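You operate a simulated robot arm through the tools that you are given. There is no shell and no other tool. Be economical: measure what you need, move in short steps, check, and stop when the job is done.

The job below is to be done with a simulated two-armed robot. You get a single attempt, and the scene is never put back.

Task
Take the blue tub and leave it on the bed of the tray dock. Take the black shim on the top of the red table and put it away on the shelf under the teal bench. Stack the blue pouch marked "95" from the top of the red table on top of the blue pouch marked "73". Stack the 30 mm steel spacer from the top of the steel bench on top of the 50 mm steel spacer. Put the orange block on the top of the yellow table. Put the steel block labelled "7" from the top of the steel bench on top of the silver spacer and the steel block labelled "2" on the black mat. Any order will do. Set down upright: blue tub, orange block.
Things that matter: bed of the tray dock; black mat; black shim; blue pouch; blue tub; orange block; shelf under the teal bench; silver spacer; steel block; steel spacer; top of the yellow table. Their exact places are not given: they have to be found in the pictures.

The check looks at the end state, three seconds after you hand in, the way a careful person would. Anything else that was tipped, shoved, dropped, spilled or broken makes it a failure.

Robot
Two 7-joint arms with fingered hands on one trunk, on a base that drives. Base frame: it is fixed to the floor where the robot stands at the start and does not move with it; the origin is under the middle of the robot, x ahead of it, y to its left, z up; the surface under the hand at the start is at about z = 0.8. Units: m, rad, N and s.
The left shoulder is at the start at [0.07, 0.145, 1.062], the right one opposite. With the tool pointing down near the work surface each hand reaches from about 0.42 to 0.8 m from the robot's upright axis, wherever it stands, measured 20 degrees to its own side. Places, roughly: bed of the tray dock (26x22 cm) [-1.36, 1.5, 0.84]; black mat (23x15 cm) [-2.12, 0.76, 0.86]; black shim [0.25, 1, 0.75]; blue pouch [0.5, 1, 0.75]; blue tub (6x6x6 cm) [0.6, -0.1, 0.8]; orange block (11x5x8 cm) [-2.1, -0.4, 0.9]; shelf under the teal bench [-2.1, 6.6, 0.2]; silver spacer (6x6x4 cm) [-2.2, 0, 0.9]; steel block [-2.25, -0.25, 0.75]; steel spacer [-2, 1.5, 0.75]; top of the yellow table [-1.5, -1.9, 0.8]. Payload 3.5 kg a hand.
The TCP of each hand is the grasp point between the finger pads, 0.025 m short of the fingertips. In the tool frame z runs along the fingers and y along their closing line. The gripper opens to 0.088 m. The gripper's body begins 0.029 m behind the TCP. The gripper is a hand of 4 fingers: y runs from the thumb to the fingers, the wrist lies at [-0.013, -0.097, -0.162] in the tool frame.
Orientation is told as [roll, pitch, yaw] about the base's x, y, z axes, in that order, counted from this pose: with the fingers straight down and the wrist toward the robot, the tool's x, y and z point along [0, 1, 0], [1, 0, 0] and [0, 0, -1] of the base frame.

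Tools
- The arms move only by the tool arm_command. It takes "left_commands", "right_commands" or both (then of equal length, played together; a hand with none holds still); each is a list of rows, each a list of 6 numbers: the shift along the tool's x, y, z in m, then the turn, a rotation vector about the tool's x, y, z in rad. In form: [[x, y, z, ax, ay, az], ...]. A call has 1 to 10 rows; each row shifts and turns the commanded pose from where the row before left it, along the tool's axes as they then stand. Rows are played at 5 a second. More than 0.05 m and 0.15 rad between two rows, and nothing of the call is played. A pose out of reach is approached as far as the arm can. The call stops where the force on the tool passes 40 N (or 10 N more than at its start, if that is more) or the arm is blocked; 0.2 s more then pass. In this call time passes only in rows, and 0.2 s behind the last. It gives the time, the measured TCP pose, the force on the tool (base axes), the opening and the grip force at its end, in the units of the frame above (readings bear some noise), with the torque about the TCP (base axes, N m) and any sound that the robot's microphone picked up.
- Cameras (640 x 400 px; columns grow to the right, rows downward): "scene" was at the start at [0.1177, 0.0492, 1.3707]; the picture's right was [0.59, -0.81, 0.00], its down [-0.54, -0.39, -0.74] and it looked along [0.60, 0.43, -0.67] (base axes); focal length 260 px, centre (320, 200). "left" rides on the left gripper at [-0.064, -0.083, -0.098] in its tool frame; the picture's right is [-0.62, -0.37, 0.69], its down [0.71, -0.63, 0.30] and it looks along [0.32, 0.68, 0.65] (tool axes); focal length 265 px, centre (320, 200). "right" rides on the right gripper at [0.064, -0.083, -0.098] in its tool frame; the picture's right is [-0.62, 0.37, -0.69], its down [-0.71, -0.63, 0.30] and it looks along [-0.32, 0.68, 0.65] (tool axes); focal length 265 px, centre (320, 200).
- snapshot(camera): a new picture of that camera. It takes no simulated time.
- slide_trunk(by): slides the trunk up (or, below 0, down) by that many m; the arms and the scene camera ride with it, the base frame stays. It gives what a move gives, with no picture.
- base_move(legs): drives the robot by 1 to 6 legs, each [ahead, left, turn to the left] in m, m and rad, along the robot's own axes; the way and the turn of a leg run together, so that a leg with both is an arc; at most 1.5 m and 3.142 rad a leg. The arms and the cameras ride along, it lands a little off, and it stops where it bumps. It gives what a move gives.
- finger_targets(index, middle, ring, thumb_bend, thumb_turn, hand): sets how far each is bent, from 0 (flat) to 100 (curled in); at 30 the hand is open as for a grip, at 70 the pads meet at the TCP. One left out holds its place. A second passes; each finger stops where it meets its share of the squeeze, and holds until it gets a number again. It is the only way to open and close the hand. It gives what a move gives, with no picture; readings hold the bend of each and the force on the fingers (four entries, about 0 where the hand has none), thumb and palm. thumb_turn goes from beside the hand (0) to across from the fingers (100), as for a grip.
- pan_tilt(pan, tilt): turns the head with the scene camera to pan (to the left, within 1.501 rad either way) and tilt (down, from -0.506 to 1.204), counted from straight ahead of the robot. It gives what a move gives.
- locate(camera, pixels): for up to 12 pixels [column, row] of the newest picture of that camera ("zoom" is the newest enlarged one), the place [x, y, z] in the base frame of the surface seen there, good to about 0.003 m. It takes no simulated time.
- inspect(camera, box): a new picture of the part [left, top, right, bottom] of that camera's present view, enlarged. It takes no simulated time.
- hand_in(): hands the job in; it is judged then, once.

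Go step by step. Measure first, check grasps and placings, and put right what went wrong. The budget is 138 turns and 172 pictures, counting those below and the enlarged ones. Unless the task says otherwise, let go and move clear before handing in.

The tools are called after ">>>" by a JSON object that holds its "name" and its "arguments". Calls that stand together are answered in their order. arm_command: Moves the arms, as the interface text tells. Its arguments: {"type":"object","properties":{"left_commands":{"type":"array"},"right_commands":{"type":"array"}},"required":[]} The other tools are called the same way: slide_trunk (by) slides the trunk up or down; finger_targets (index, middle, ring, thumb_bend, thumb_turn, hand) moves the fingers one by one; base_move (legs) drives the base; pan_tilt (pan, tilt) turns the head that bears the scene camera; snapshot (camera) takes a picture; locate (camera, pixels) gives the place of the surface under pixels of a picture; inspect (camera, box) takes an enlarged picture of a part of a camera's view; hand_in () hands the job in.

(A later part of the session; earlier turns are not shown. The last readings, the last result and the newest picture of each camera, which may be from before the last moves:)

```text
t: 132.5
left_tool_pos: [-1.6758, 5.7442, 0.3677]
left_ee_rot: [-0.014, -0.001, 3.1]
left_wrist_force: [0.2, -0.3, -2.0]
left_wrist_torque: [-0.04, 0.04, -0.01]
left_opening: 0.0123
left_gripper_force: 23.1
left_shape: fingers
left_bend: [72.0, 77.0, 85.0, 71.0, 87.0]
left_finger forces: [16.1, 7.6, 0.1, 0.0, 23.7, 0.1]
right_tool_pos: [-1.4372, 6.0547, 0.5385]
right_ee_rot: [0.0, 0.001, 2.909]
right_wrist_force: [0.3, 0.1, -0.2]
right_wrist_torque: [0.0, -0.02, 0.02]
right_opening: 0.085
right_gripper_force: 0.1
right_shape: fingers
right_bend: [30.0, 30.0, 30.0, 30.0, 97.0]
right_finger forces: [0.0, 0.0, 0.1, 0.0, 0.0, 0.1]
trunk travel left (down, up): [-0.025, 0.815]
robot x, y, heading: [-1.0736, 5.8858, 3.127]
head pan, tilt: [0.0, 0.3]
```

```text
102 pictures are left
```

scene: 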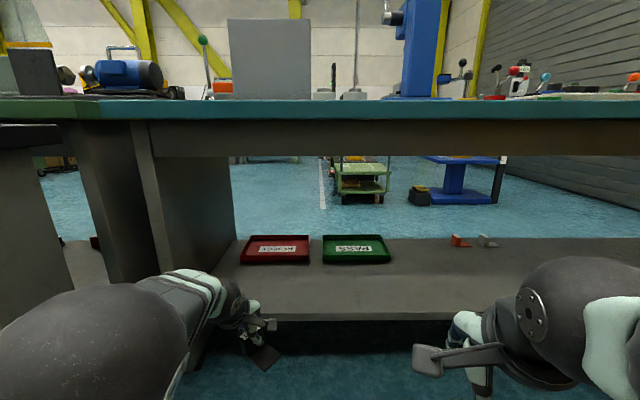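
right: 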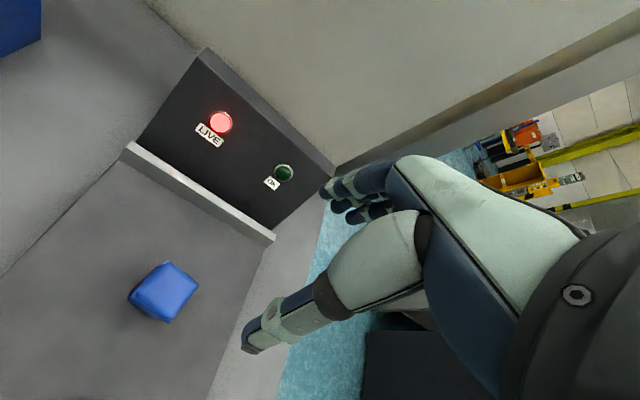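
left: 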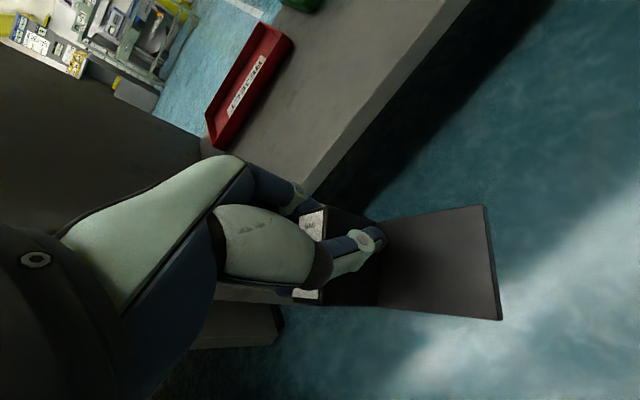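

Clear path. Shift the left hand 6 cm to the right and drive in under the bench top.

>>> {"name": "arm_command", "arguments": {"left_commands": [[-0.03, 0, 0, 0, 0, 0], [-0.03, 0, 0, 0, 0, 0]]}}

>>> {"name": "base_move", "arguments": {"legs": [[0.31, 0, 0.01]]}}

>>> {"name": "snapshot", "arguments": {"camera": "scene"}}

>>> {"name": "snapshot", "arguments": {"camera": "left"}}

```text
t: 133.1
left_tool_pos: [-1.679, 5.7891, 0.3663]
left_ee_rot: [-0.05, 0.006, 3.136]
left_wrist_force: [-0.8, -0.1, -1.5]
left_wrist_torque: [0.03, 0.02, 0.01]
left_opening: 0.0123
left_gripper_force: 23.9
left_shape: fingers
left_bend: [72.0, 77.0, 85.0, 71.0, 87.0]
left_finger forces: [16.2, 7.7, 0.0, 0.0, 23.9, 0.1]
right_tool_pos: [-1.4372, 6.0543, 0.5387]
right_ee_rot: [-0.001, 0.001, 2.91]
right_wrist_force: [0.1, -0.4, -0.2]
right_wrist_torque: [-0.04, 0.0, 0.03]
right_opening: 0.0851
right_gripper_force: 0.1
right_shape: fingers
right_bend: [30.0, 30.0, 30.0, 30.0, 97.0]
right_finger forces: [0.1, 0.0, 0.1, 0.0, 0.0, 0.1]
trunk travel left (down, up): [-0.025, 0.815]
robot x, y, heading: [-1.078, 5.8839, 3.13]
head pan, tilt: [0.0, 0.3]
```

```text
t: 135.2
left_tool_pos: [-1.9847, 5.7863, 0.372]
left_ee_rot: [-0.055, -0.004, -3.141]
left_wrist_force: [-0.1, -0.5, -1.8]
left_wrist_torque: [-0.02, 0.02, -0.01]
left_opening: 0.0117
left_gripper_force: 24.1
left_shape: fingers
left_bend: [72.0, 77.0, 85.0, 71.0, 87.0]
left_finger forces: [16.1, 7.9, 0.1, 0.0, 23.8, 0.0]
right_tool_pos: [-1.747, 6.0492, 0.5391]
right_ee_rot: [-0.002, -0.001, 2.928]
right_wrist_force: [0.0, 0.0, 0.1]
right_wrist_torque: [0.02, -0.02, 0.01]
right_opening: 0.0849
right_gripper_force: 0.0
right_shape: fingers
right_bend: [30.0, 30.0, 30.0, 30.0, 97.0]
right_finger forces: [0.0, 0.0, 0.1, 0.0, 0.0, 0.0]
trunk travel left (down, up): [-0.025, 0.815]
robot x, y, heading: [-1.3819, 5.8889, -3.14]
head pan, tilt: [0.0, 0.3]
```

```text
101 pictures are left
```

scene: 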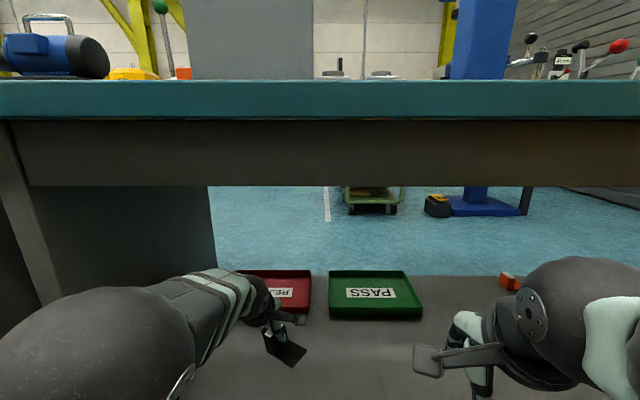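

```text
100 pictures are left
```

left: 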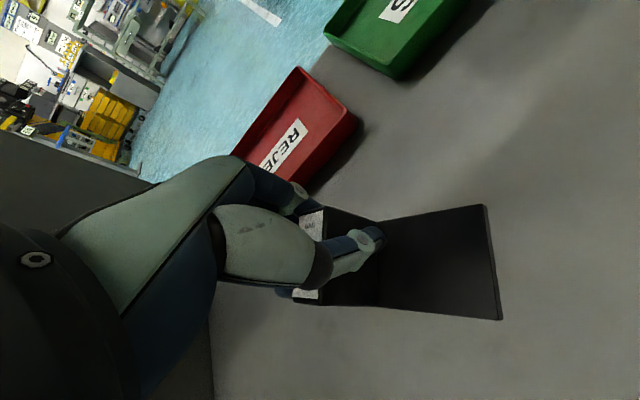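

The hand is over the bare deck. Level the roll and lower toward the deck (target TCP z≈0.29).

>>> {"name": "arm_command", "arguments": {"left_commands": [[0, 0.01, 0.02, 0, -0.03, 0], [0, 0.01, 0.02, 0, -0.025, 0], [0, 0, 0.015, 0, 0, 0]]}}

>>> {"name": "snapshot", "arguments": {"camera": "left"}}

>>> {"name": "pan_tilt", "arguments": {"pan": 0.15, "tilt": 0.55}}

>>> {"name": "inspect", "arguments": {"camera": "scene", "box": [180, 150, 440, 310]}}

```text
t: 136.0
left_tool_pos: [-2.0054, 5.7905, 0.3188]
left_ee_rot: [-0.107, -0.006, -3.14]
left_wrist_force: [-0.6, 0.5, -1.9]
left_wrist_torque: [-0.02, 0.03, 0.0]
left_opening: 0.0121
left_gripper_force: 24.3
left_shape: fingers
left_bend: [72.0, 77.0, 85.0, 71.0, 87.0]
left_finger forces: [16.1, 8.0, 0.0, 0.1, 24.0, 0.0]
right_tool_pos: [-1.7466, 6.0484, 0.5395]
right_ee_rot: [0.001, 0.001, 2.928]
right_wrist_force: [0.3, 0.1, 0.4]
right_wrist_torque: [0.0, -0.03, -0.01]
right_opening: 0.085
right_gripper_force: 0.0
right_shape: fingers
right_bend: [30.0, 30.0, 30.0, 30.0, 97.0]
right_finger forces: [0.1, 0.0, 0.0, 0.0, 0.0, 0.1]
trunk travel left (down, up): [-0.025, 0.815]
robot x, y, heading: [-1.3868, 5.8875, -3.141]
head pan, tilt: [0.0, 0.3]
```

```text
99 pictures are left
```

left: 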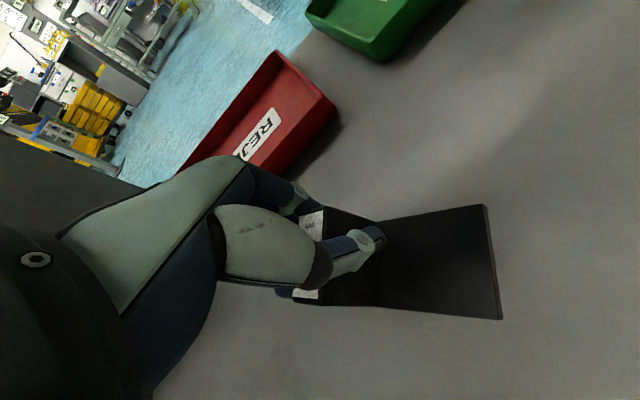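

```text
t: 136.8
left_tool_pos: [-2.0039, 5.7895, 0.3181]
left_ee_rot: [-0.108, -0.006, -3.14]
left_wrist_force: [-0.1, -0.6, -2.5]
left_wrist_torque: [-0.05, 0.06, -0.01]
left_opening: 0.0119
left_gripper_force: 23.8
left_shape: fingers
left_bend: [72.0, 77.0, 85.0, 71.0, 87.0]
left_finger forces: [16.0, 8.0, 0.0, 0.1, 24.0, 0.1]
right_tool_pos: [-1.7466, 6.049, 0.5388]
right_ee_rot: [0.0, 0.0, 2.927]
right_wrist_force: [-0.2, -0.5, 0.0]
right_wrist_torque: [0.0, -0.01, 0.0]
right_opening: 0.0851
right_gripper_force: 0.1
right_shape: fingers
right_bend: [30.0, 30.0, 30.0, 30.0, 97.0]
right_finger forces: [0.0, 0.0, 0.0, 0.1, 0.0, 0.0]
trunk travel left (down, up): [-0.025, 0.815]
robot x, y, heading: [-1.3858, 5.8841, -3.135]
head pan, tilt: [0.15, 0.55]
```

```text
2.46 times, centred on (310, 230) of scene
```

zoom: 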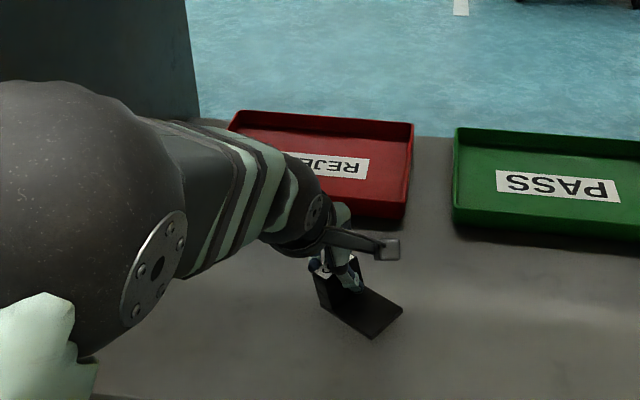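

The roll correction went the wrong way (-0.107); reverse it, then lower gently.

>>> {"name": "arm_command", "arguments": {"left_commands": [[0, 0, 0, 0, 0.055, 0], [0, 0, 0.01, 0, 0.05, 0], [0, 0, 0.008, 0, 0, 0]]}}

>>> {"name": "inspect", "arguments": {"camera": "scene", "box": [270, 210, 370, 300]}}

```text
t: 137.6
left_tool_pos: [-2.0053, 5.791, 0.2997]
left_ee_rot: [-0.003, -0.005, -3.142]
left_wrist_force: [0.8, -0.3, -1.7]
left_wrist_torque: [-0.04, 0.02, -0.02]
left_opening: 0.0122
left_gripper_force: 24.3
left_shape: fingers
left_bend: [72.0, 77.0, 85.0, 71.0, 87.0]
left_finger forces: [16.2, 7.9, 0.0, 0.0, 23.9, 0.1]
right_tool_pos: [-1.7464, 6.0494, 0.5389]
right_ee_rot: [0.0, 0.0, 2.925]
right_wrist_force: [-0.2, 0.6, -0.3]
right_wrist_torque: [0.0, 0.0, -0.03]
right_opening: 0.0849
right_gripper_force: 0.0
right_shape: fingers
right_bend: [30.0, 30.0, 30.0, 30.0, 97.0]
right_finger forces: [0.0, 0.1, 0.0, 0.0, 0.0, 0.0]
trunk travel left (down, up): [-0.025, 0.815]
robot x, y, heading: [-1.3835, 5.8887, -3.141]
head pan, tilt: [0.15, 0.55]
```

```text
4.44 times, centred on (320, 255) of scene
```

zoom: 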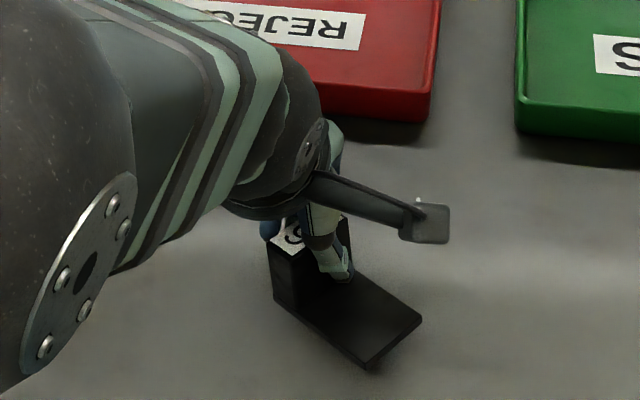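

>>> {"name": "locate", "arguments": {"camera": "zoom", "pixels": [[415, 318], [368, 358], [300, 310], [370, 300], [278, 290], [420, 360]]}}

>>> {"name": "arm_command", "arguments": {"left_commands": [[0, 0, 0.005, 0, 0, 0], [0, 0, 0.003, 0, 0, 0]]}}

```text
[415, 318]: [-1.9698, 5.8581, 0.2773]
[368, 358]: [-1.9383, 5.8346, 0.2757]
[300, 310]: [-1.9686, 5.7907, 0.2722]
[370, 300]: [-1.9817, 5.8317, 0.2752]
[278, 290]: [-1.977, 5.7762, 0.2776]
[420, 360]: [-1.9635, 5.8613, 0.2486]
```

```text
t: 138.2
left_tool_pos: [-2.0028, 5.7919, 0.2917]
left_ee_rot: [-0.005, -0.005, -3.14]
left_wrist_force: [-0.9, -0.2, -1.9]
left_wrist_torque: [0.02, 0.06, 0.0]
left_opening: 0.0123
left_gripper_force: 24.4
left_shape: fingers
left_bend: [72.0, 77.0, 85.0, 71.0, 87.0]
left_finger forces: [16.2, 8.0, 0.1, 0.0, 24.0, 0.0]
right_tool_pos: [-1.7469, 6.0493, 0.5399]
right_ee_rot: [-0.001, -0.002, 2.927]
right_wrist_force: [0.7, 0.3, 0.5]
right_wrist_torque: [-0.01, 0.03, -0.03]
right_opening: 0.0847
right_gripper_force: 0.0
right_shape: fingers
right_bend: [30.0, 30.0, 30.0, 30.0, 97.0]
right_finger forces: [0.0, 0.1, 0.0, 0.1, 0.0, 0.0]
trunk travel left (down, up): [-0.025, 0.815]
robot x, y, heading: [-1.3809, 5.8875, -3.137]
head pan, tilt: [0.15, 0.55]
```

The plate is level; about 12 mm left. Continue to contact.

>>> {"name": "arm_command", "arguments": {"left_commands": [[0, 0, 0.005, 0, 0, 0], [0, 0, 0.003, 0, 0, 0], [0, 0, 0.002, 0, 0, 0], [0, 0, 0.001, 0, 0, 0]]}}

```text
t: 139.2
left_tool_pos: [-2.0043, 5.7912, 0.2835]
left_ee_rot: [-0.005, -0.01, -3.139]
left_wrist_force: [-0.7, -0.6, 11.2]
left_wrist_torque: [-0.09, -0.01, 0.0]
left_opening: 0.0122
left_gripper_force: 27.9
left_shape: fingers
left_bend: [72.0, 78.0, 85.0, 71.0, 87.0]
left_finger forces: [16.7, 10.7, 0.2, 0.0, 27.5, 0.0]
right_tool_pos: [-1.7453, 6.049, 0.5398]
right_ee_rot: [0.0, -0.001, 2.928]
right_wrist_force: [0.1, 1.1, -0.2]
right_wrist_torque: [0.01, -0.03, -0.01]
right_opening: 0.085
right_gripper_force: 0.2
right_shape: fingers
right_bend: [30.0, 30.0, 30.0, 30.0, 97.0]
right_finger forces: [0.1, 0.0, 0.0, 0.0, 0.0, 0.0]
trunk travel left (down, up): [-0.025, 0.815]
robot x, y, heading: [-1.3828, 5.8855, -3.135]
head pan, tilt: [0.15, 0.55]
```

Contact. Open part-way, rise a little, then open fully.

>>> {"name": "finger_targets", "arguments": {"hand": "left", "index": 52, "middle": 52, "ring": 52, "thumb_bend": 52, "thumb_turn": 98}}

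>>> {"name": "arm_command", "arguments": {"left_commands": [[0, 0, -0.005, 0, 0, 0], [0, 0, -0.02, 0, 0, 0], [0, 0, -0.03, 0, 0, 0], [0, 0, -0.03, 0, 0, 0]]}}

>>> {"name": "snapshot", "arguments": {"camera": "left"}}

>>> {"name": "inspect", "arguments": {"camera": "scene", "box": [240, 180, 400, 300]}}

```text
t: 140.2
left_tool_pos: [-2.0033, 5.7907, 0.2839]
left_ee_rot: [-0.003, -0.008, -3.139]
left_wrist_force: [-3.1, 0.9, 14.5]
left_wrist_torque: [0.14, -0.25, 0.07]
left_opening: 0.0316
left_gripper_force: 7.0
left_shape: fingers
left_bend: [52.0, 52.0, 52.0, 57.0, 97.0]
left_finger forces: [0.1, 0.1, 0.0, 0.1, 14.6, 0.0]
right_tool_pos: [-1.7457, 6.0491, 0.5397]
right_ee_rot: [0.0, -0.004, 2.928]
right_wrist_force: [-0.6, 0.7, 0.3]
right_wrist_torque: [0.01, 0.0, 0.01]
right_opening: 0.0849
right_gripper_force: 0.0
right_shape: fingers
right_bend: [30.0, 30.0, 30.0, 30.0, 97.0]
right_finger forces: [0.0, 0.0, 0.0, 0.1, 0.0, 0.0]
trunk travel left (down, up): [-0.025, 0.815]
robot x, y, heading: [-1.3848, 5.8856, -3.135]
head pan, tilt: [0.15, 0.55]
```

```text
t: 141.2
left_tool_pos: [-2.003, 5.7926, 0.3655]
left_ee_rot: [-0.003, -0.004, -3.141]
left_wrist_force: [0.7, 0.1, -1.0]
left_wrist_torque: [-0.02, 0.02, 0.0]
left_opening: 0.0367
left_gripper_force: 0.0
left_shape: fingers
left_bend: [52.0, 52.0, 52.0, 52.0, 98.0]
left_finger forces: [0.1, 0.0, 0.1, 0.0, 0.0, 0.0]
right_tool_pos: [-1.7462, 6.0492, 0.5389]
right_ee_rot: [-0.002, -0.001, 2.925]
right_wrist_force: [0.4, 0.4, -0.2]
right_wrist_torque: [0.03, 0.0, 0.02]
right_opening: 0.085
right_gripper_force: 0.1
right_shape: fingers
right_bend: [30.0, 30.0, 30.0, 30.0, 97.0]
right_finger forces: [0.1, 0.0, 0.0, 0.0, 0.0, 0.0]
trunk travel left (down, up): [-0.025, 0.815]
robot x, y, heading: [-1.3822, 5.8844, -3.14]
head pan, tilt: [0.15, 0.55]
```

```text
96 pictures are left
```

left: 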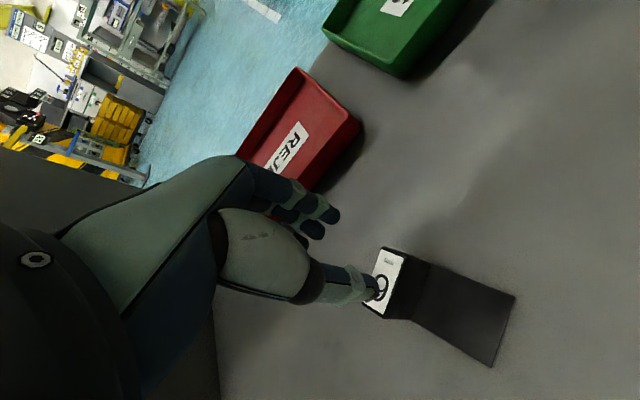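

```text
3.33 times, centred on (320, 240) of scene
```

zoom: 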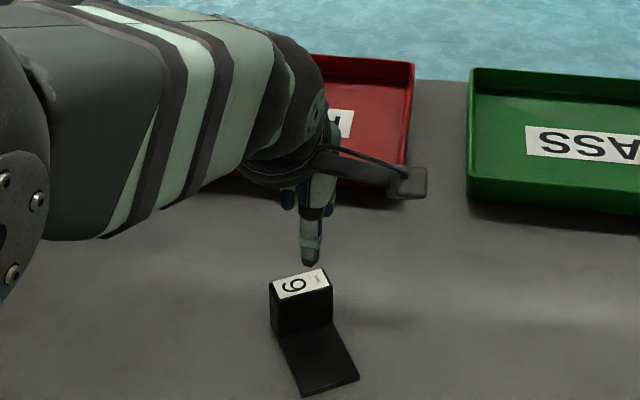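

The shim rests flat on the shelf. Verify its place, then back straight out.

>>> {"name": "locate", "arguments": {"camera": "zoom", "pixels": [[300, 285], [310, 390], [352, 375], [320, 365]]}}

>>> {"name": "arm_command", "arguments": {"left_commands": [[0, 0, -0.03, 0, 0, 0]]}}

>>> {"name": "base_move", "arguments": {"legs": [[-0.9, 0, 0]]}}

>>> {"name": "pan_tilt", "arguments": {"pan": 0.1, "tilt": 0.35}}

>>> {"name": "inspect", "arguments": {"camera": "scene", "box": [200, 180, 500, 360]}}

```text
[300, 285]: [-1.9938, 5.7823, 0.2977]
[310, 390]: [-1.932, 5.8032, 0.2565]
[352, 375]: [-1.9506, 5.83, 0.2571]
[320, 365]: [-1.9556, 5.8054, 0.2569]
```

```text
t: 141.6
left_tool_pos: [-2.0015, 5.7923, 0.3963]
left_ee_rot: [-0.002, -0.003, -3.141]
left_wrist_force: [0.3, 0.2, -0.6]
left_wrist_torque: [-0.02, 0.04, 0.02]
left_opening: 0.0366
left_gripper_force: 0.0
left_shape: fingers
left_bend: [52.0, 52.0, 52.0, 52.0, 98.0]
left_finger forces: [0.0, 0.0, 0.1, 0.0, 0.0, 0.0]
right_tool_pos: [-1.7458, 6.0502, 0.5396]
right_ee_rot: [0.0, 0.001, 2.925]
right_wrist_force: [0.1, -1.2, -0.9]
right_wrist_torque: [0.0, 0.0, 0.01]
right_opening: 0.0847
right_gripper_force: 0.1
right_shape: fingers
right_bend: [30.0, 30.0, 30.0, 30.0, 97.0]
right_finger forces: [0.0, 0.0, 0.0, 0.0, 0.1, 0.1]
trunk travel left (down, up): [-0.025, 0.815]
robot x, y, heading: [-1.3861, 5.8832, -3.141]
head pan, tilt: [0.15, 0.55]
```

```text
t: 146.3
left_tool_pos: [-1.1007, 5.796, 0.3968]
left_ee_rot: [-0.002, -0.008, -3.141]
left_wrist_force: [-1.4, -0.3, -0.1]
left_wrist_torque: [-0.03, 0.03, 0.0]
left_opening: 0.0364
left_gripper_force: 0.1
left_shape: fingers
left_bend: [52.0, 52.0, 52.0, 52.0, 98.0]
left_finger forces: [0.1, 0.0, 0.0, 0.0, 0.1, 0.0]
right_tool_pos: [-0.8444, 6.0523, 0.539]
right_ee_rot: [0.0, -0.001, 2.927]
right_wrist_force: [-0.2, 0.1, 0.1]
right_wrist_torque: [0.0, -0.02, 0.02]
right_opening: 0.0848
right_gripper_force: 0.1
right_shape: fingers
right_bend: [30.0, 30.0, 30.0, 30.0, 97.0]
right_finger forces: [0.0, 0.1, 0.1, 0.1, 0.0, 0.1]
trunk travel left (down, up): [-0.025, 0.815]
robot x, y, heading: [-0.4836, 5.8876, -3.134]
head pan, tilt: [0.15, 0.55]
```

```text
t: 147.1
left_tool_pos: [-1.1005, 5.7946, 0.3965]
left_ee_rot: [-0.004, -0.005, -3.139]
left_wrist_force: [-0.5, -0.4, 0.1]
left_wrist_torque: [0.03, 0.01, 0.01]
left_opening: 0.0368
left_gripper_force: 0.1
left_shape: fingers
left_bend: [52.0, 52.0, 52.0, 52.0, 98.0]
left_finger forces: [0.0, 0.1, 0.0, 0.1, 0.0, 0.0]
right_tool_pos: [-0.8451, 6.0524, 0.5396]
right_ee_rot: [0.001, -0.002, 2.926]
right_wrist_force: [-0.1, -0.6, -0.1]
right_wrist_torque: [0.0, 0.0, -0.03]
right_opening: 0.0848
right_gripper_force: 0.1
right_shape: fingers
right_bend: [30.0, 30.0, 30.0, 30.0, 97.0]
right_finger forces: [0.1, 0.1, 0.0, 0.0, 0.0, 0.1]
trunk travel left (down, up): [-0.025, 0.815]
robot x, y, heading: [-0.4785, 5.8913, -3.143]
head pan, tilt: [0.099, 0.351]
```

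```text
2.13 times, centred on (350, 270) of scene
```

zoom: 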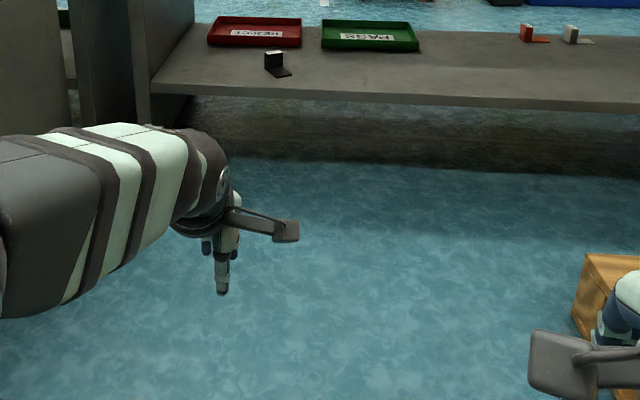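

Shim done. Raise the trunk, open the left hand, and drive back down the aisle toward the far side of the partition.

>>> {"name": "slide_trunk", "arguments": {"by": 0.3}}

>>> {"name": "slide_trunk", "arguments": {"by": 0.3}}

>>> {"name": "arm_command", "arguments": {"left_commands": [[0, -0.04, -0.03, 0, 0, 0], [0, -0.04, -0.03, 0, 0, 0], [0, -0.04, -0.03, 0, 0, 0], [0, -0.04, -0.03, 0, 0, 0]]}}

>>> {"name": "finger_targets", "arguments": {"hand": "left", "index": 30, "middle": 30, "ring": 30, "thumb_bend": 30}}

>>> {"name": "base_move", "arguments": {"legs": [[0, 0, 1.57], [1.45, 0, 0], [1.45, 0, 0], [0.55, 0, 0]]}}

>>> {"name": "pan_tilt", "arguments": {"pan": -1.1, "tilt": 0.3}}

>>> {"name": "snapshot", "arguments": {"camera": "scene"}}

```text
t: 150.1
left_tool_pos: [-1.0994, 5.7958, 0.6979]
left_ee_rot: [-0.003, -0.004, -3.14]
left_wrist_force: [0.5, -0.1, -0.1]
left_wrist_torque: [0.03, 0.02, 0.02]
left_opening: 0.037
left_gripper_force: 0.1
left_shape: fingers
left_bend: [52.0, 52.0, 52.0, 52.0, 98.0]
left_finger forces: [0.0, 0.1, 0.1, 0.1, 0.0, 0.0]
right_tool_pos: [-0.8455, 6.0531, 0.8382]
right_ee_rot: [-0.001, -0.001, 2.926]
right_wrist_force: [0.4, -0.4, 0.5]
right_wrist_torque: [0.04, -0.01, 0.01]
right_opening: 0.0849
right_gripper_force: 0.0
right_shape: fingers
right_bend: [30.0, 30.0, 30.0, 30.0, 97.0]
right_finger forces: [0.0, 0.0, 0.0, 0.0, 0.0, 0.1]
trunk travel left (down, up): [-0.325, 0.515]
robot x, y, heading: [-0.4818, 5.8909, -3.137]
head pan, tilt: [0.099, 0.351]
```

```text
t: 153.1
left_tool_pos: [-1.1017, 5.7954, 0.9948]
left_ee_rot: [-0.002, -0.004, -3.14]
left_wrist_force: [-0.1, -0.5, -0.3]
left_wrist_torque: [0.0, -0.02, 0.02]
left_opening: 0.0367
left_gripper_force: 0.1
left_shape: fingers
left_bend: [52.0, 52.0, 52.0, 52.0, 98.0]
left_finger forces: [0.0, 0.1, 0.0, 0.0, 0.1, 0.1]
right_tool_pos: [-0.8454, 6.053, 1.1394]
right_ee_rot: [0.001, 0.002, 2.928]
right_wrist_force: [0.1, 0.4, -0.1]
right_wrist_torque: [0.03, 0.04, 0.0]
right_opening: 0.0847
right_gripper_force: 0.0
right_shape: fingers
right_bend: [30.0, 30.0, 30.0, 30.0, 97.0]
right_finger forces: [0.0, 0.0, 0.0, 0.0, 0.1, 0.1]
trunk travel left (down, up): [-0.625, 0.215]
robot x, y, heading: [-0.4818, 5.8883, -3.138]
head pan, tilt: [0.099, 0.351]
```

```text
t: 154.1
left_tool_pos: [-0.9419, 5.7939, 1.1141]
left_ee_rot: [-0.006, -0.007, -3.141]
left_wrist_force: [-0.2, 0.0, -0.3]
left_wrist_torque: [0.0, 0.01, 0.03]
left_opening: 0.0368
left_gripper_force: 0.1
left_shape: fingers
left_bend: [52.0, 52.0, 52.0, 52.0, 98.0]
left_finger forces: [0.1, 0.0, 0.0, 0.0, 0.0, 0.0]
right_tool_pos: [-0.8446, 6.0503, 1.1396]
right_ee_rot: [-0.002, -0.003, 2.927]
right_wrist_force: [0.4, -0.2, -0.2]
right_wrist_torque: [0.04, 0.01, 0.0]
right_opening: 0.0848
right_gripper_force: 0.0
right_shape: fingers
right_bend: [30.0, 30.0, 30.0, 30.0, 97.0]
right_finger forces: [0.0, 0.0, 0.0, 0.0, 0.1, 0.0]
trunk travel left (down, up): [-0.625, 0.215]
robot x, y, heading: [-0.4792, 5.8863, -3.138]
head pan, tilt: [0.099, 0.351]
```

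```text
t: 155.1
left_tool_pos: [-0.9427, 5.7963, 1.1122]
left_ee_rot: [-0.002, -0.005, -3.138]
left_wrist_force: [-0.5, 0.3, 0.6]
left_wrist_torque: [-0.03, 0.01, 0.03]
left_opening: 0.0847
left_gripper_force: 0.0
left_shape: fingers
left_bend: [30.0, 30.0, 30.0, 30.0, 96.0]
left_finger forces: [0.1, 0.0, 0.1, 0.1, 0.1, 0.0]
right_tool_pos: [-0.8439, 6.0528, 1.1396]
right_ee_rot: [0.0, -0.002, 2.928]
right_wrist_force: [0.8, 0.4, -0.5]
right_wrist_torque: [-0.01, 0.0, 0.03]
right_opening: 0.0851
right_gripper_force: 0.1
right_shape: fingers
right_bend: [30.0, 30.0, 30.0, 30.0, 97.0]
right_finger forces: [0.1, 0.1, 0.1, 0.1, 0.1, 0.1]
trunk travel left (down, up): [-0.625, 0.215]
robot x, y, heading: [-0.4854, 5.893, -3.144]
head pan, tilt: [0.099, 0.351]
```

```text
t: 175.4
left_tool_pos: [-0.4246, 2.0111, 1.1143]
left_ee_rot: [-0.004, -0.005, -1.562]
left_wrist_force: [-0.4, 0.0, 0.2]
left_wrist_torque: [0.0, -0.03, 0.0]
left_opening: 0.0844
left_gripper_force: 0.1
left_shape: fingers
left_bend: [30.0, 30.0, 30.0, 30.0, 96.0]
left_finger forces: [0.1, 0.0, 0.0, 0.1, 0.1, 0.1]
right_tool_pos: [-0.6811, 2.1086, 1.1394]
right_ee_rot: [0.0, -0.002, -1.777]
right_wrist_force: [-1.0, 0.3, -0.2]
right_wrist_torque: [-0.03, -0.02, -0.03]
right_opening: 0.0848
right_gripper_force: 0.0
right_shape: fingers
right_bend: [30.0, 30.0, 30.0, 30.0, 97.0]
right_finger forces: [0.0, 0.0, 0.0, 0.0, 0.0, 0.1]
trunk travel left (down, up): [-0.625, 0.215]
robot x, y, heading: [-0.5235, 2.4727, -1.56]
head pan, tilt: [0.099, 0.351]
```

```text
t: 176.8
left_tool_pos: [-0.4244, 2.0109, 1.1134]
left_ee_rot: [-0.003, -0.006, -1.563]
left_wrist_force: [1.1, 0.3, 0.9]
left_wrist_torque: [0.01, 0.02, -0.02]
left_opening: 0.0846
left_gripper_force: 0.1
left_shape: fingers
left_bend: [30.0, 30.0, 30.0, 30.0, 96.0]
left_finger forces: [0.0, 0.1, 0.0, 0.1, 0.0, 0.0]
right_tool_pos: [-0.6803, 2.1081, 1.1393]
right_ee_rot: [0.002, -0.002, -1.778]
right_wrist_force: [-0.4, -0.4, -0.1]
right_wrist_torque: [-0.03, -0.02, -0.01]
right_opening: 0.0852
right_gripper_force: 0.1
right_shape: fingers
right_bend: [30.0, 30.0, 30.0, 30.0, 97.0]
right_finger forces: [0.0, 0.0, 0.0, 0.0, 0.0, 0.0]
trunk travel left (down, up): [-0.625, 0.215]
robot x, y, heading: [-0.5218, 2.4709, -1.557]
head pan, tilt: [-1.1, 0.3]
```

```text
93 pictures are left
```

scene: 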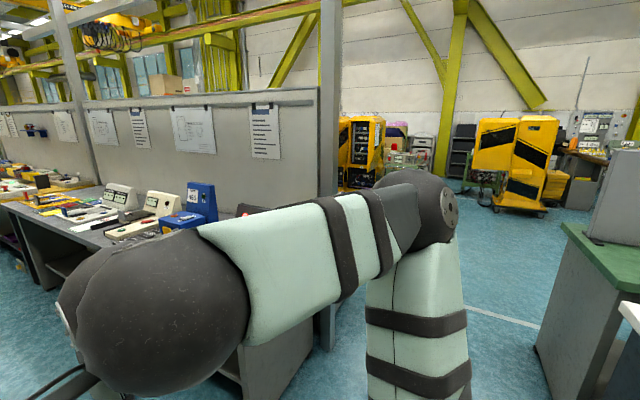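

Gap to the other side is clear; turn and drive through.

>>> {"name": "base_move", "arguments": {"legs": [[0, 0, -1.585], [1.2, 0.08, 0], [1.0, 0, 0]]}}

>>> {"name": "pan_tilt", "arguments": {"pan": 1.2, "tilt": 0.4}}

>>> {"name": "snapshot", "arguments": {"camera": "scene"}}

```text
t: 191.8
left_tool_pos: [-3.2172, 2.3244, 1.1141]
left_ee_rot: [-0.002, -0.004, 3.135]
left_wrist_force: [-0.5, -0.6, 0.7]
left_wrist_torque: [-0.01, -0.01, -0.01]
left_opening: 0.0847
left_gripper_force: 0.0
left_shape: fingers
left_bend: [30.0, 30.0, 30.0, 30.0, 96.0]
left_finger forces: [0.0, 0.0, 0.1, 0.0, 0.0, 0.0]
right_tool_pos: [-3.1152, 2.5795, 1.1392]
right_ee_rot: [-0.001, -0.003, 2.917]
right_wrist_force: [0.6, -0.4, -0.1]
right_wrist_torque: [0.0, 0.02, 0.02]
right_opening: 0.0851
right_gripper_force: 0.0
right_shape: fingers
right_bend: [30.0, 30.0, 30.0, 30.0, 97.0]
right_finger forces: [0.1, 0.0, 0.1, 0.1, 0.1, 0.0]
trunk travel left (down, up): [-0.625, 0.215]
robot x, y, heading: [-2.7515, 2.4132, 3.136]
head pan, tilt: [-1.1, 0.3]
```

```text
t: 193.9
left_tool_pos: [-3.2164, 2.3248, 1.114]
left_ee_rot: [-0.004, -0.006, 3.137]
left_wrist_force: [-0.4, 1.2, -0.1]
left_wrist_torque: [-0.02, 0.0, 0.0]
left_opening: 0.0846
left_gripper_force: 0.0
left_shape: fingers
left_bend: [30.0, 30.0, 30.0, 30.0, 96.0]
left_finger forces: [0.0, 0.0, 0.1, 0.0, 0.0, 0.0]
right_tool_pos: [-3.1167, 2.5805, 1.139]
right_ee_rot: [-0.001, -0.002, 2.917]
right_wrist_force: [-0.6, 0.6, -0.2]
right_wrist_torque: [0.03, 0.0, 0.01]
right_opening: 0.0849
right_gripper_force: 0.1
right_shape: fingers
right_bend: [30.0, 30.0, 30.0, 30.0, 97.0]
right_finger forces: [0.0, 0.0, 0.0, 0.1, 0.1, 0.0]
trunk travel left (down, up): [-0.625, 0.215]
robot x, y, heading: [-2.7509, 2.4116, 3.134]
head pan, tilt: [1.201, 0.4]
```

```text
92 pictures are left
```

scene: 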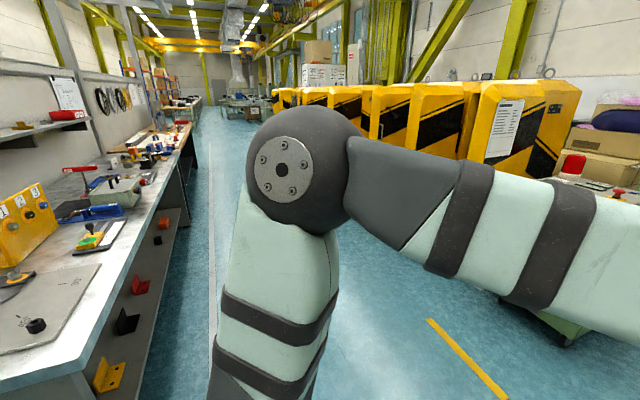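

>>> {"name": "locate", "arguments": {"camera": "scene", "pixels": [[185, 140], [80, 355], [150, 220], [35, 325], [50, 290], [100, 240], [15, 230], [430, 320]]}}

>>> {"name": "inspect", "arguments": {"camera": "scene", "box": [0, 90, 220, 350]}}

```text
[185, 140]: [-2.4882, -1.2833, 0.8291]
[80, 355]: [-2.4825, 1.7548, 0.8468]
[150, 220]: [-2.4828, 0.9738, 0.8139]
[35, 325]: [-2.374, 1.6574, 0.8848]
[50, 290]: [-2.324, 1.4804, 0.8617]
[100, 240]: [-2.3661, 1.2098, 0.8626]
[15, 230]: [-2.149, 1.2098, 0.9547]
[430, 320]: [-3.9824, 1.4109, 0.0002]
```

```text
1.54 times, centred on (110, 220) of scene
```

zoom: 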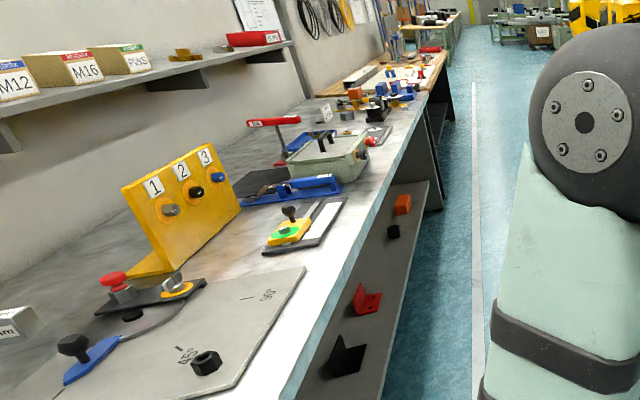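

Bench front edge is at x=-2.48, top z=0.85. Drive to face it at y≈1.4.

>>> {"name": "base_move", "arguments": {"legs": [[0.4, 0, 0], [0, 0, 1.57], [1.0, 0, 0], [0, 0, 1.57]]}}

>>> {"name": "pan_tilt", "arguments": {"pan": 0.3, "tilt": 0.6}}

>>> {"name": "snapshot", "arguments": {"camera": "scene"}}

>>> {"name": "pan_tilt", "arguments": {"pan": -0.7, "tilt": 0.5}}

>>> {"name": "snapshot", "arguments": {"camera": "scene"}}

```text
t: 208.9
left_tool_pos: [-2.6712, 1.4949, 1.1134]
left_ee_rot: [-0.003, -0.005, -0.013]
left_wrist_force: [-1.4, 0.8, 0.1]
left_wrist_torque: [-0.03, 0.02, -0.03]
left_opening: 0.0845
left_gripper_force: 0.1
left_shape: fingers
left_bend: [30.0, 30.0, 30.0, 30.0, 96.0]
left_finger forces: [0.0, 0.0, 0.0, 0.0, 0.0, 0.0]
right_tool_pos: [-2.7726, 1.2409, 1.1372]
right_ee_rot: [0.0, -0.002, -0.229]
right_wrist_force: [0.1, -0.5, 1.3]
right_wrist_torque: [-0.01, 0.0, 0.01]
right_opening: 0.0849
right_gripper_force: 0.1
right_shape: fingers
right_bend: [30.0, 30.0, 30.0, 30.0, 97.0]
right_finger forces: [0.1, 0.0, 0.0, 0.1, 0.1, 0.1]
trunk travel left (down, up): [-0.625, 0.215]
robot x, y, heading: [-3.1332, 1.4094, -0.007]
head pan, tilt: [1.201, 0.4]
```

```text
t: 210.1
left_tool_pos: [-2.6718, 1.4967, 1.1135]
left_ee_rot: [-0.004, -0.005, -0.013]
left_wrist_force: [-0.2, -0.3, 0.3]
left_wrist_torque: [-0.01, 0.02, -0.02]
left_opening: 0.0848
left_gripper_force: 0.1
left_shape: fingers
left_bend: [30.0, 30.0, 30.0, 30.0, 96.0]
left_finger forces: [0.0, 0.0, 0.1, 0.0, 0.1, 0.0]
right_tool_pos: [-2.7731, 1.2409, 1.1392]
right_ee_rot: [-0.002, -0.003, -0.226]
right_wrist_force: [0.2, -0.5, 0.1]
right_wrist_torque: [-0.02, 0.02, 0.0]
right_opening: 0.0848
right_gripper_force: 0.0
right_shape: fingers
right_bend: [30.0, 30.0, 30.0, 30.0, 97.0]
right_finger forces: [0.1, 0.1, 0.0, 0.1, 0.0, 0.0]
trunk travel left (down, up): [-0.625, 0.215]
robot x, y, heading: [-3.133, 1.4125, -0.014]
head pan, tilt: [0.3, 0.6]
```

```text
90 pictures are left
```

scene: 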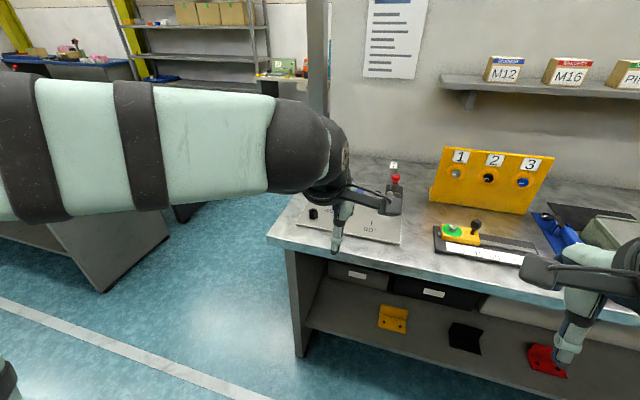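

```text
t: 211.4
left_tool_pos: [-2.6715, 1.4948, 1.1131]
left_ee_rot: [-0.003, -0.004, -0.011]
left_wrist_force: [0.3, -0.6, 0.5]
left_wrist_torque: [-0.01, -0.01, 0.02]
left_opening: 0.0848
left_gripper_force: 0.1
left_shape: fingers
left_bend: [30.0, 30.0, 30.0, 30.0, 96.0]
left_finger forces: [0.0, 0.0, 0.0, 0.0, 0.1, 0.1]
right_tool_pos: [-2.7735, 1.2413, 1.1392]
right_ee_rot: [0.0, -0.001, -0.229]
right_wrist_force: [-0.4, -1.0, -0.3]
right_wrist_torque: [0.0, -0.05, 0.02]
right_opening: 0.0851
right_gripper_force: 0.1
right_shape: fingers
right_bend: [30.0, 30.0, 30.0, 30.0, 97.0]
right_finger forces: [0.0, 0.1, 0.0, 0.0, 0.0, 0.0]
trunk travel left (down, up): [-0.625, 0.215]
robot x, y, heading: [-3.1342, 1.4124, -0.011]
head pan, tilt: [-0.7, 0.499]
```

```text
89 pictures are left
```

scene: 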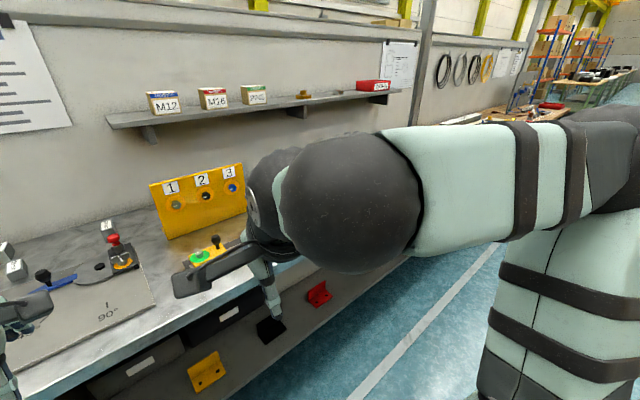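

Spacers seem to stand around the grey plate at (100,230) and (15,270). Move the left hand aside and look.

>>> {"name": "arm_command", "arguments": {"left_commands": [[0.05, 0, 0, 0, 0, 0], [0.05, 0, 0, 0, 0, 0], [0.05, 0, 0, 0, 0, 0], [0.05, 0, 0, 0, 0, 0], [0.05, 0, 0, 0, 0, 0], [0.05, -0.0, 0, 0, 0, 0]]}}

>>> {"name": "pan_tilt", "arguments": {"pan": 0.2, "tilt": 0.5}}

>>> {"name": "snapshot", "arguments": {"camera": "scene"}}

```text
t: 212.8
left_tool_pos: [-2.667, 1.7976, 1.1089]
left_ee_rot: [-0.005, -0.005, -0.013]
left_wrist_force: [-0.2, 0.9, 0.3]
left_wrist_torque: [-0.05, 0.0, 0.0]
left_opening: 0.0846
left_gripper_force: 0.1
left_shape: fingers
left_bend: [30.0, 30.0, 30.0, 30.0, 96.0]
left_finger forces: [0.0, 0.1, 0.0, 0.0, 0.0, 0.0]
right_tool_pos: [-2.7728, 1.244, 1.1392]
right_ee_rot: [0.0, -0.003, -0.229]
right_wrist_force: [-0.8, 0.3, 0.0]
right_wrist_torque: [-0.01, -0.02, 0.02]
right_opening: 0.085
right_gripper_force: 0.1
right_shape: fingers
right_bend: [30.0, 30.0, 30.0, 30.0, 97.0]
right_finger forces: [0.1, 0.0, 0.0, 0.0, 0.1, 0.0]
trunk travel left (down, up): [-0.625, 0.215]
robot x, y, heading: [-3.1314, 1.411, -0.015]
head pan, tilt: [-0.7, 0.499]
```

```text
t: 214.0
left_tool_pos: [-2.6648, 1.7947, 1.1119]
left_ee_rot: [-0.004, -0.005, -0.012]
left_wrist_force: [0.5, 0.6, 0.6]
left_wrist_torque: [-0.01, 0.02, -0.04]
left_opening: 0.0843
left_gripper_force: 0.0
left_shape: fingers
left_bend: [30.0, 30.0, 30.0, 30.0, 96.0]
left_finger forces: [0.0, 0.0, 0.1, 0.0, 0.1, 0.0]
right_tool_pos: [-2.7726, 1.2411, 1.1392]
right_ee_rot: [0.001, -0.003, -0.23]
right_wrist_force: [0.4, -0.5, 0.1]
right_wrist_torque: [-0.01, 0.01, -0.02]
right_opening: 0.0849
right_gripper_force: 0.1
right_shape: fingers
right_bend: [30.0, 30.0, 30.0, 30.0, 97.0]
right_finger forces: [0.0, 0.0, 0.0, 0.1, 0.1, 0.1]
trunk travel left (down, up): [-0.625, 0.215]
robot x, y, heading: [-3.1328, 1.4047, -0.011]
head pan, tilt: [0.201, 0.499]
```

```text
88 pictures are left
```

scene: 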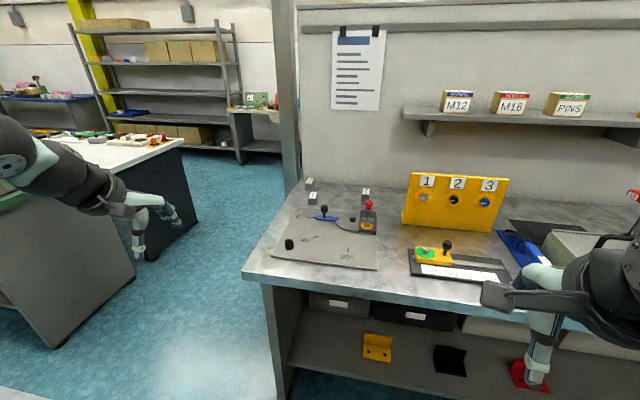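

>>> {"name": "inspect", "arguments": {"camera": "scene", "box": [270, 165, 390, 255]}}

>>> {"name": "locate", "arguments": {"camera": "scene", "pixels": [[310, 182], [312, 198], [366, 190], [366, 203], [289, 244], [291, 184], [370, 265], [330, 240], [455, 190]]}}

```text
4.44 times, centred on (330, 210) of scene
```

zoom: 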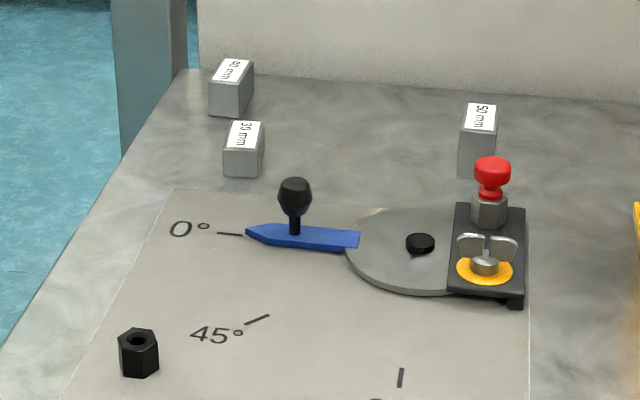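

```text
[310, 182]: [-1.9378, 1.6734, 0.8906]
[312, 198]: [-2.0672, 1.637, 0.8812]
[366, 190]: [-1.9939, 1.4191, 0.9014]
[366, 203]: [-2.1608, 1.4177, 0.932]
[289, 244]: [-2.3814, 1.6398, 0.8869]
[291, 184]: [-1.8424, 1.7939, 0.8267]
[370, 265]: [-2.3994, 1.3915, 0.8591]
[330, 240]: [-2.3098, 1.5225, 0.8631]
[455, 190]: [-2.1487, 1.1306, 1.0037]
```

>>> {"name": "inspect", "arguments": {"camera": "scene", "box": [302, 172, 326, 187]}}

>>> {"name": "inspect", "arguments": {"camera": "scene", "box": [352, 182, 376, 207]}}

>>> {"name": "inspect", "arguments": {"camera": "scene", "box": [304, 184, 328, 204]}}

```text
16.00 times, centred on (314, 180) of scene
```

zoom: 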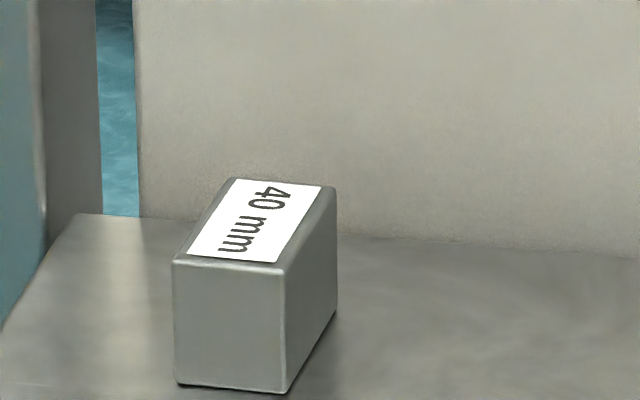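

```text
16.00 times, centred on (364, 194) of scene
```

zoom: 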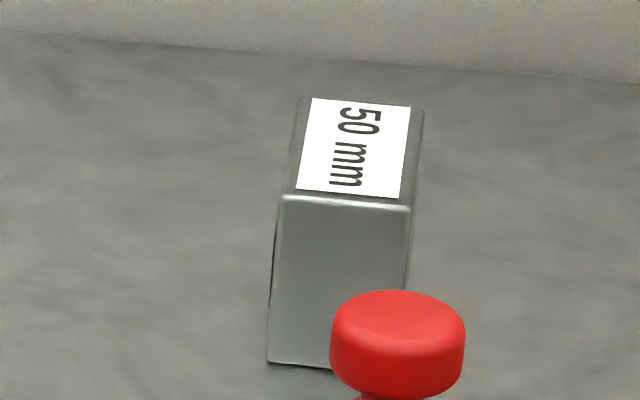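

```text
16.00 times, centred on (316, 194) of scene
```

zoom: 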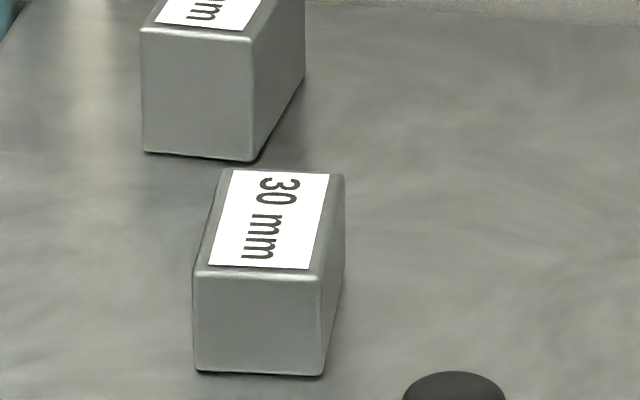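

Identified: 30 mm at (-2.06,1.64), 40 mm behind it, 50 mm at (-1.99,1.42). Measure corners.

>>> {"name": "locate", "arguments": {"camera": "zoom", "pixels": [[225, 172], [340, 176], [200, 272], [316, 278], [200, 365], [320, 370], [270, 225], [250, 155], [145, 150], [300, 75]]}}

>>> {"name": "inspect", "arguments": {"camera": "scene", "box": [352, 182, 376, 207]}}

>>> {"name": "locate", "arguments": {"camera": "zoom", "pixels": [[302, 102], [420, 112], [285, 198], [406, 206], [350, 150], [280, 350], [400, 300], [340, 250]]}}

```text
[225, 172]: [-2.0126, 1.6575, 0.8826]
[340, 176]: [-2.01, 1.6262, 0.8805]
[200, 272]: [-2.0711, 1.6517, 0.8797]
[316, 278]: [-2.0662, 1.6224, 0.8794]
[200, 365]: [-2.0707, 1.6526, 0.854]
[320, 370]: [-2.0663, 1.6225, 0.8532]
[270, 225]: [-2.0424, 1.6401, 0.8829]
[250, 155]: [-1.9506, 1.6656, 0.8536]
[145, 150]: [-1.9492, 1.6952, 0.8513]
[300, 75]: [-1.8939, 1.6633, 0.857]
```

```text
16.00 times, centred on (364, 194) of scene
```

zoom: 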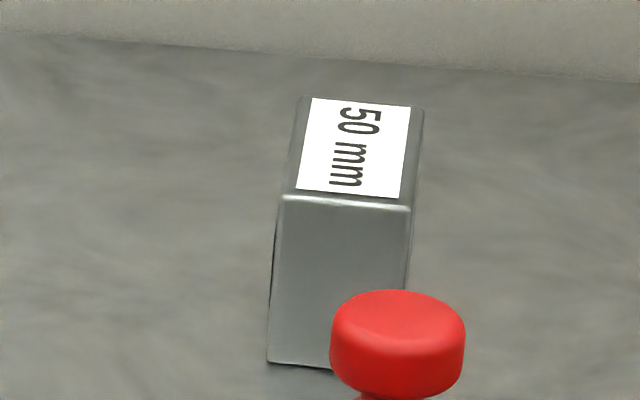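

```text
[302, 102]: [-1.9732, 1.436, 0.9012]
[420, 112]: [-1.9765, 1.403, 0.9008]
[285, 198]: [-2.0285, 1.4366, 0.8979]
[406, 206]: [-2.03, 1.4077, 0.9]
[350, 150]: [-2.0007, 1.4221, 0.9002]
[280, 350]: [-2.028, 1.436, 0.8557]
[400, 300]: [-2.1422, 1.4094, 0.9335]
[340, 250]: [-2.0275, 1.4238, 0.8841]
```

30 mm block centre (-2.040,1.640), yaw≈+0.1, 60 mm deep; 50 mm centre (-2.002,1.421), yaw≈-0.05. Drive close to the bench.

>>> {"name": "base_move", "arguments": {"legs": [[0.42, 0.03, 0.01]]}}

>>> {"name": "snapshot", "arguments": {"camera": "scene"}}

```text
t: 216.6
left_tool_pos: [-2.2506, 1.8285, 1.1108]
left_ee_rot: [-0.002, -0.006, -0.002]
left_wrist_force: [-0.5, 0.1, -0.3]
left_wrist_torque: [0.01, 0.01, 0.02]
left_opening: 0.0847
left_gripper_force: 0.0
left_shape: fingers
left_bend: [30.0, 30.0, 30.0, 30.0, 96.0]
left_finger forces: [0.0, 0.0, 0.1, 0.0, 0.0, 0.0]
right_tool_pos: [-2.3508, 1.2741, 1.1406]
right_ee_rot: [0.001, 0.0, -0.217]
right_wrist_force: [-0.4, -0.3, -0.4]
right_wrist_torque: [0.01, -0.02, -0.03]
right_opening: 0.0852
right_gripper_force: 0.1
right_shape: fingers
right_bend: [30.0, 30.0, 30.0, 30.0, 97.0]
right_finger forces: [0.0, 0.1, 0.0, 0.0, 0.0, 0.1]
trunk travel left (down, up): [-0.625, 0.215]
robot x, y, heading: [-2.7125, 1.4412, -0.003]
head pan, tilt: [0.201, 0.499]
```

```text
82 pictures are left
```

scene: 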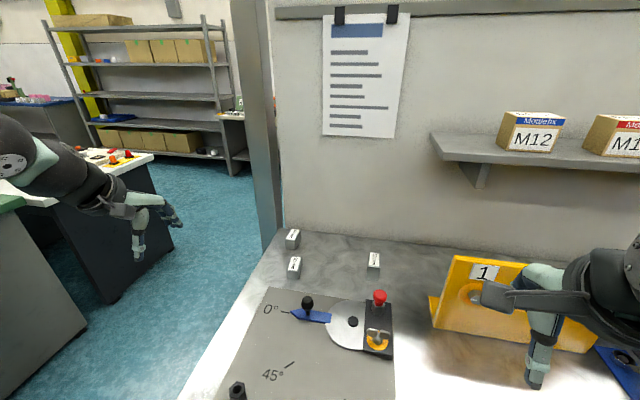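

>>> {"name": "arm_command", "arguments": {"left_commands": [[-0.0314, 0.0351, 0, 0, 0, 0], [-0.0314, 0.0351, 0, 0, 0, 0], [-0.0314, 0.0351, 0, 0, 0, 0], [-0.0314, 0.0351, 0, 0, 0, 0], [-0.0314, 0.0351, 0, 0, 0, 0], [-0.0314, 0.0351, 0, 0, 0, 0], [0, 0, 0.04, 0, 0, -0.1], [0, 0, 0.04, 0, 0, 0], [0, 0, 0.04, 0, 0, 0], [0, 0, 0.03, 0, 0, 0]]}}

>>> {"name": "inspect", "arguments": {"camera": "scene", "box": [230, 180, 410, 300]}}

>>> {"name": "snapshot", "arguments": {"camera": "left"}}

```text
t: 218.8
left_tool_pos: [-2.0408, 1.6426, 0.962]
left_ee_rot: [-0.005, -0.007, 0.1]
left_wrist_force: [-0.7, 0.4, 0.4]
left_wrist_torque: [-0.01, 0.0, 0.0]
left_opening: 0.0846
left_gripper_force: 0.0
left_shape: fingers
left_bend: [30.0, 30.0, 30.0, 30.0, 96.0]
left_finger forces: [0.0, 0.1, 0.0, 0.0, 0.0, 0.1]
right_tool_pos: [-2.35, 1.2752, 1.1401]
right_ee_rot: [-0.001, 0.0, -0.218]
right_wrist_force: [0.0, -0.2, 0.0]
right_wrist_torque: [-0.01, 0.02, 0.0]
right_opening: 0.0847
right_gripper_force: 0.0
right_shape: fingers
right_bend: [30.0, 30.0, 30.0, 30.0, 97.0]
right_finger forces: [0.0, 0.0, 0.0, 0.0, 0.0, 0.1]
trunk travel left (down, up): [-0.625, 0.215]
robot x, y, heading: [-2.7126, 1.437, 0.001]
head pan, tilt: [0.201, 0.499]
```

```text
3.33 times, centred on (320, 240) of scene
```

zoom: 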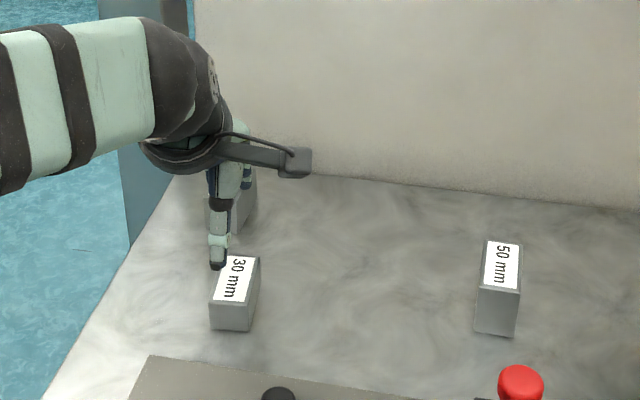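

```text
80 pictures are left
```

left: 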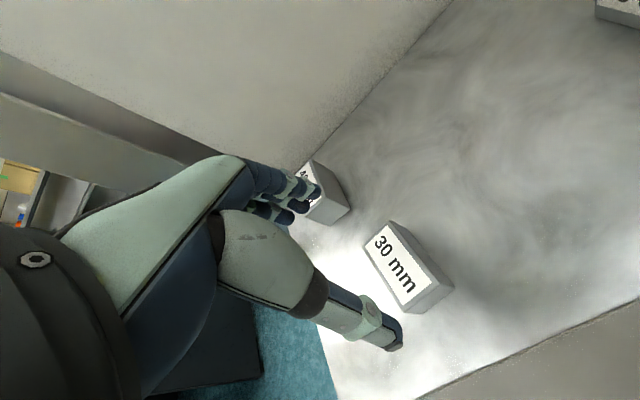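

>>> {"name": "locate", "arguments": {"camera": "left", "pixels": [[393, 226], [366, 245], [400, 303], [430, 288], [398, 262], [340, 195], [330, 210]]}}

>>> {"name": "locate", "arguments": {"camera": "zoom", "pixels": [[225, 258], [257, 262], [213, 303], [248, 308], [218, 262], [487, 244], [520, 248], [480, 288], [516, 294]]}}

```text
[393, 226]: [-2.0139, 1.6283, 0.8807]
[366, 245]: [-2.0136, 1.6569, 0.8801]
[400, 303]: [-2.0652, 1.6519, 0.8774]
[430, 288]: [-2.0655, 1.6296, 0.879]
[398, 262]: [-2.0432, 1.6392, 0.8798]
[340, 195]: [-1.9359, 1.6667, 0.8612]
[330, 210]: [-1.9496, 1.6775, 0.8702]
```

```text
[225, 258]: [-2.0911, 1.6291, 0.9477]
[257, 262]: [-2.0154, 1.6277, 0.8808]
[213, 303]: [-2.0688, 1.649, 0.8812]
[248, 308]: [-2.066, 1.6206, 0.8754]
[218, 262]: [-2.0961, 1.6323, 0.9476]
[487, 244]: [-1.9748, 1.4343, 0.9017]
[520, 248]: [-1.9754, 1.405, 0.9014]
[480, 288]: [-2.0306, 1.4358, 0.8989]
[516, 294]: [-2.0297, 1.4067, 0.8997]
```

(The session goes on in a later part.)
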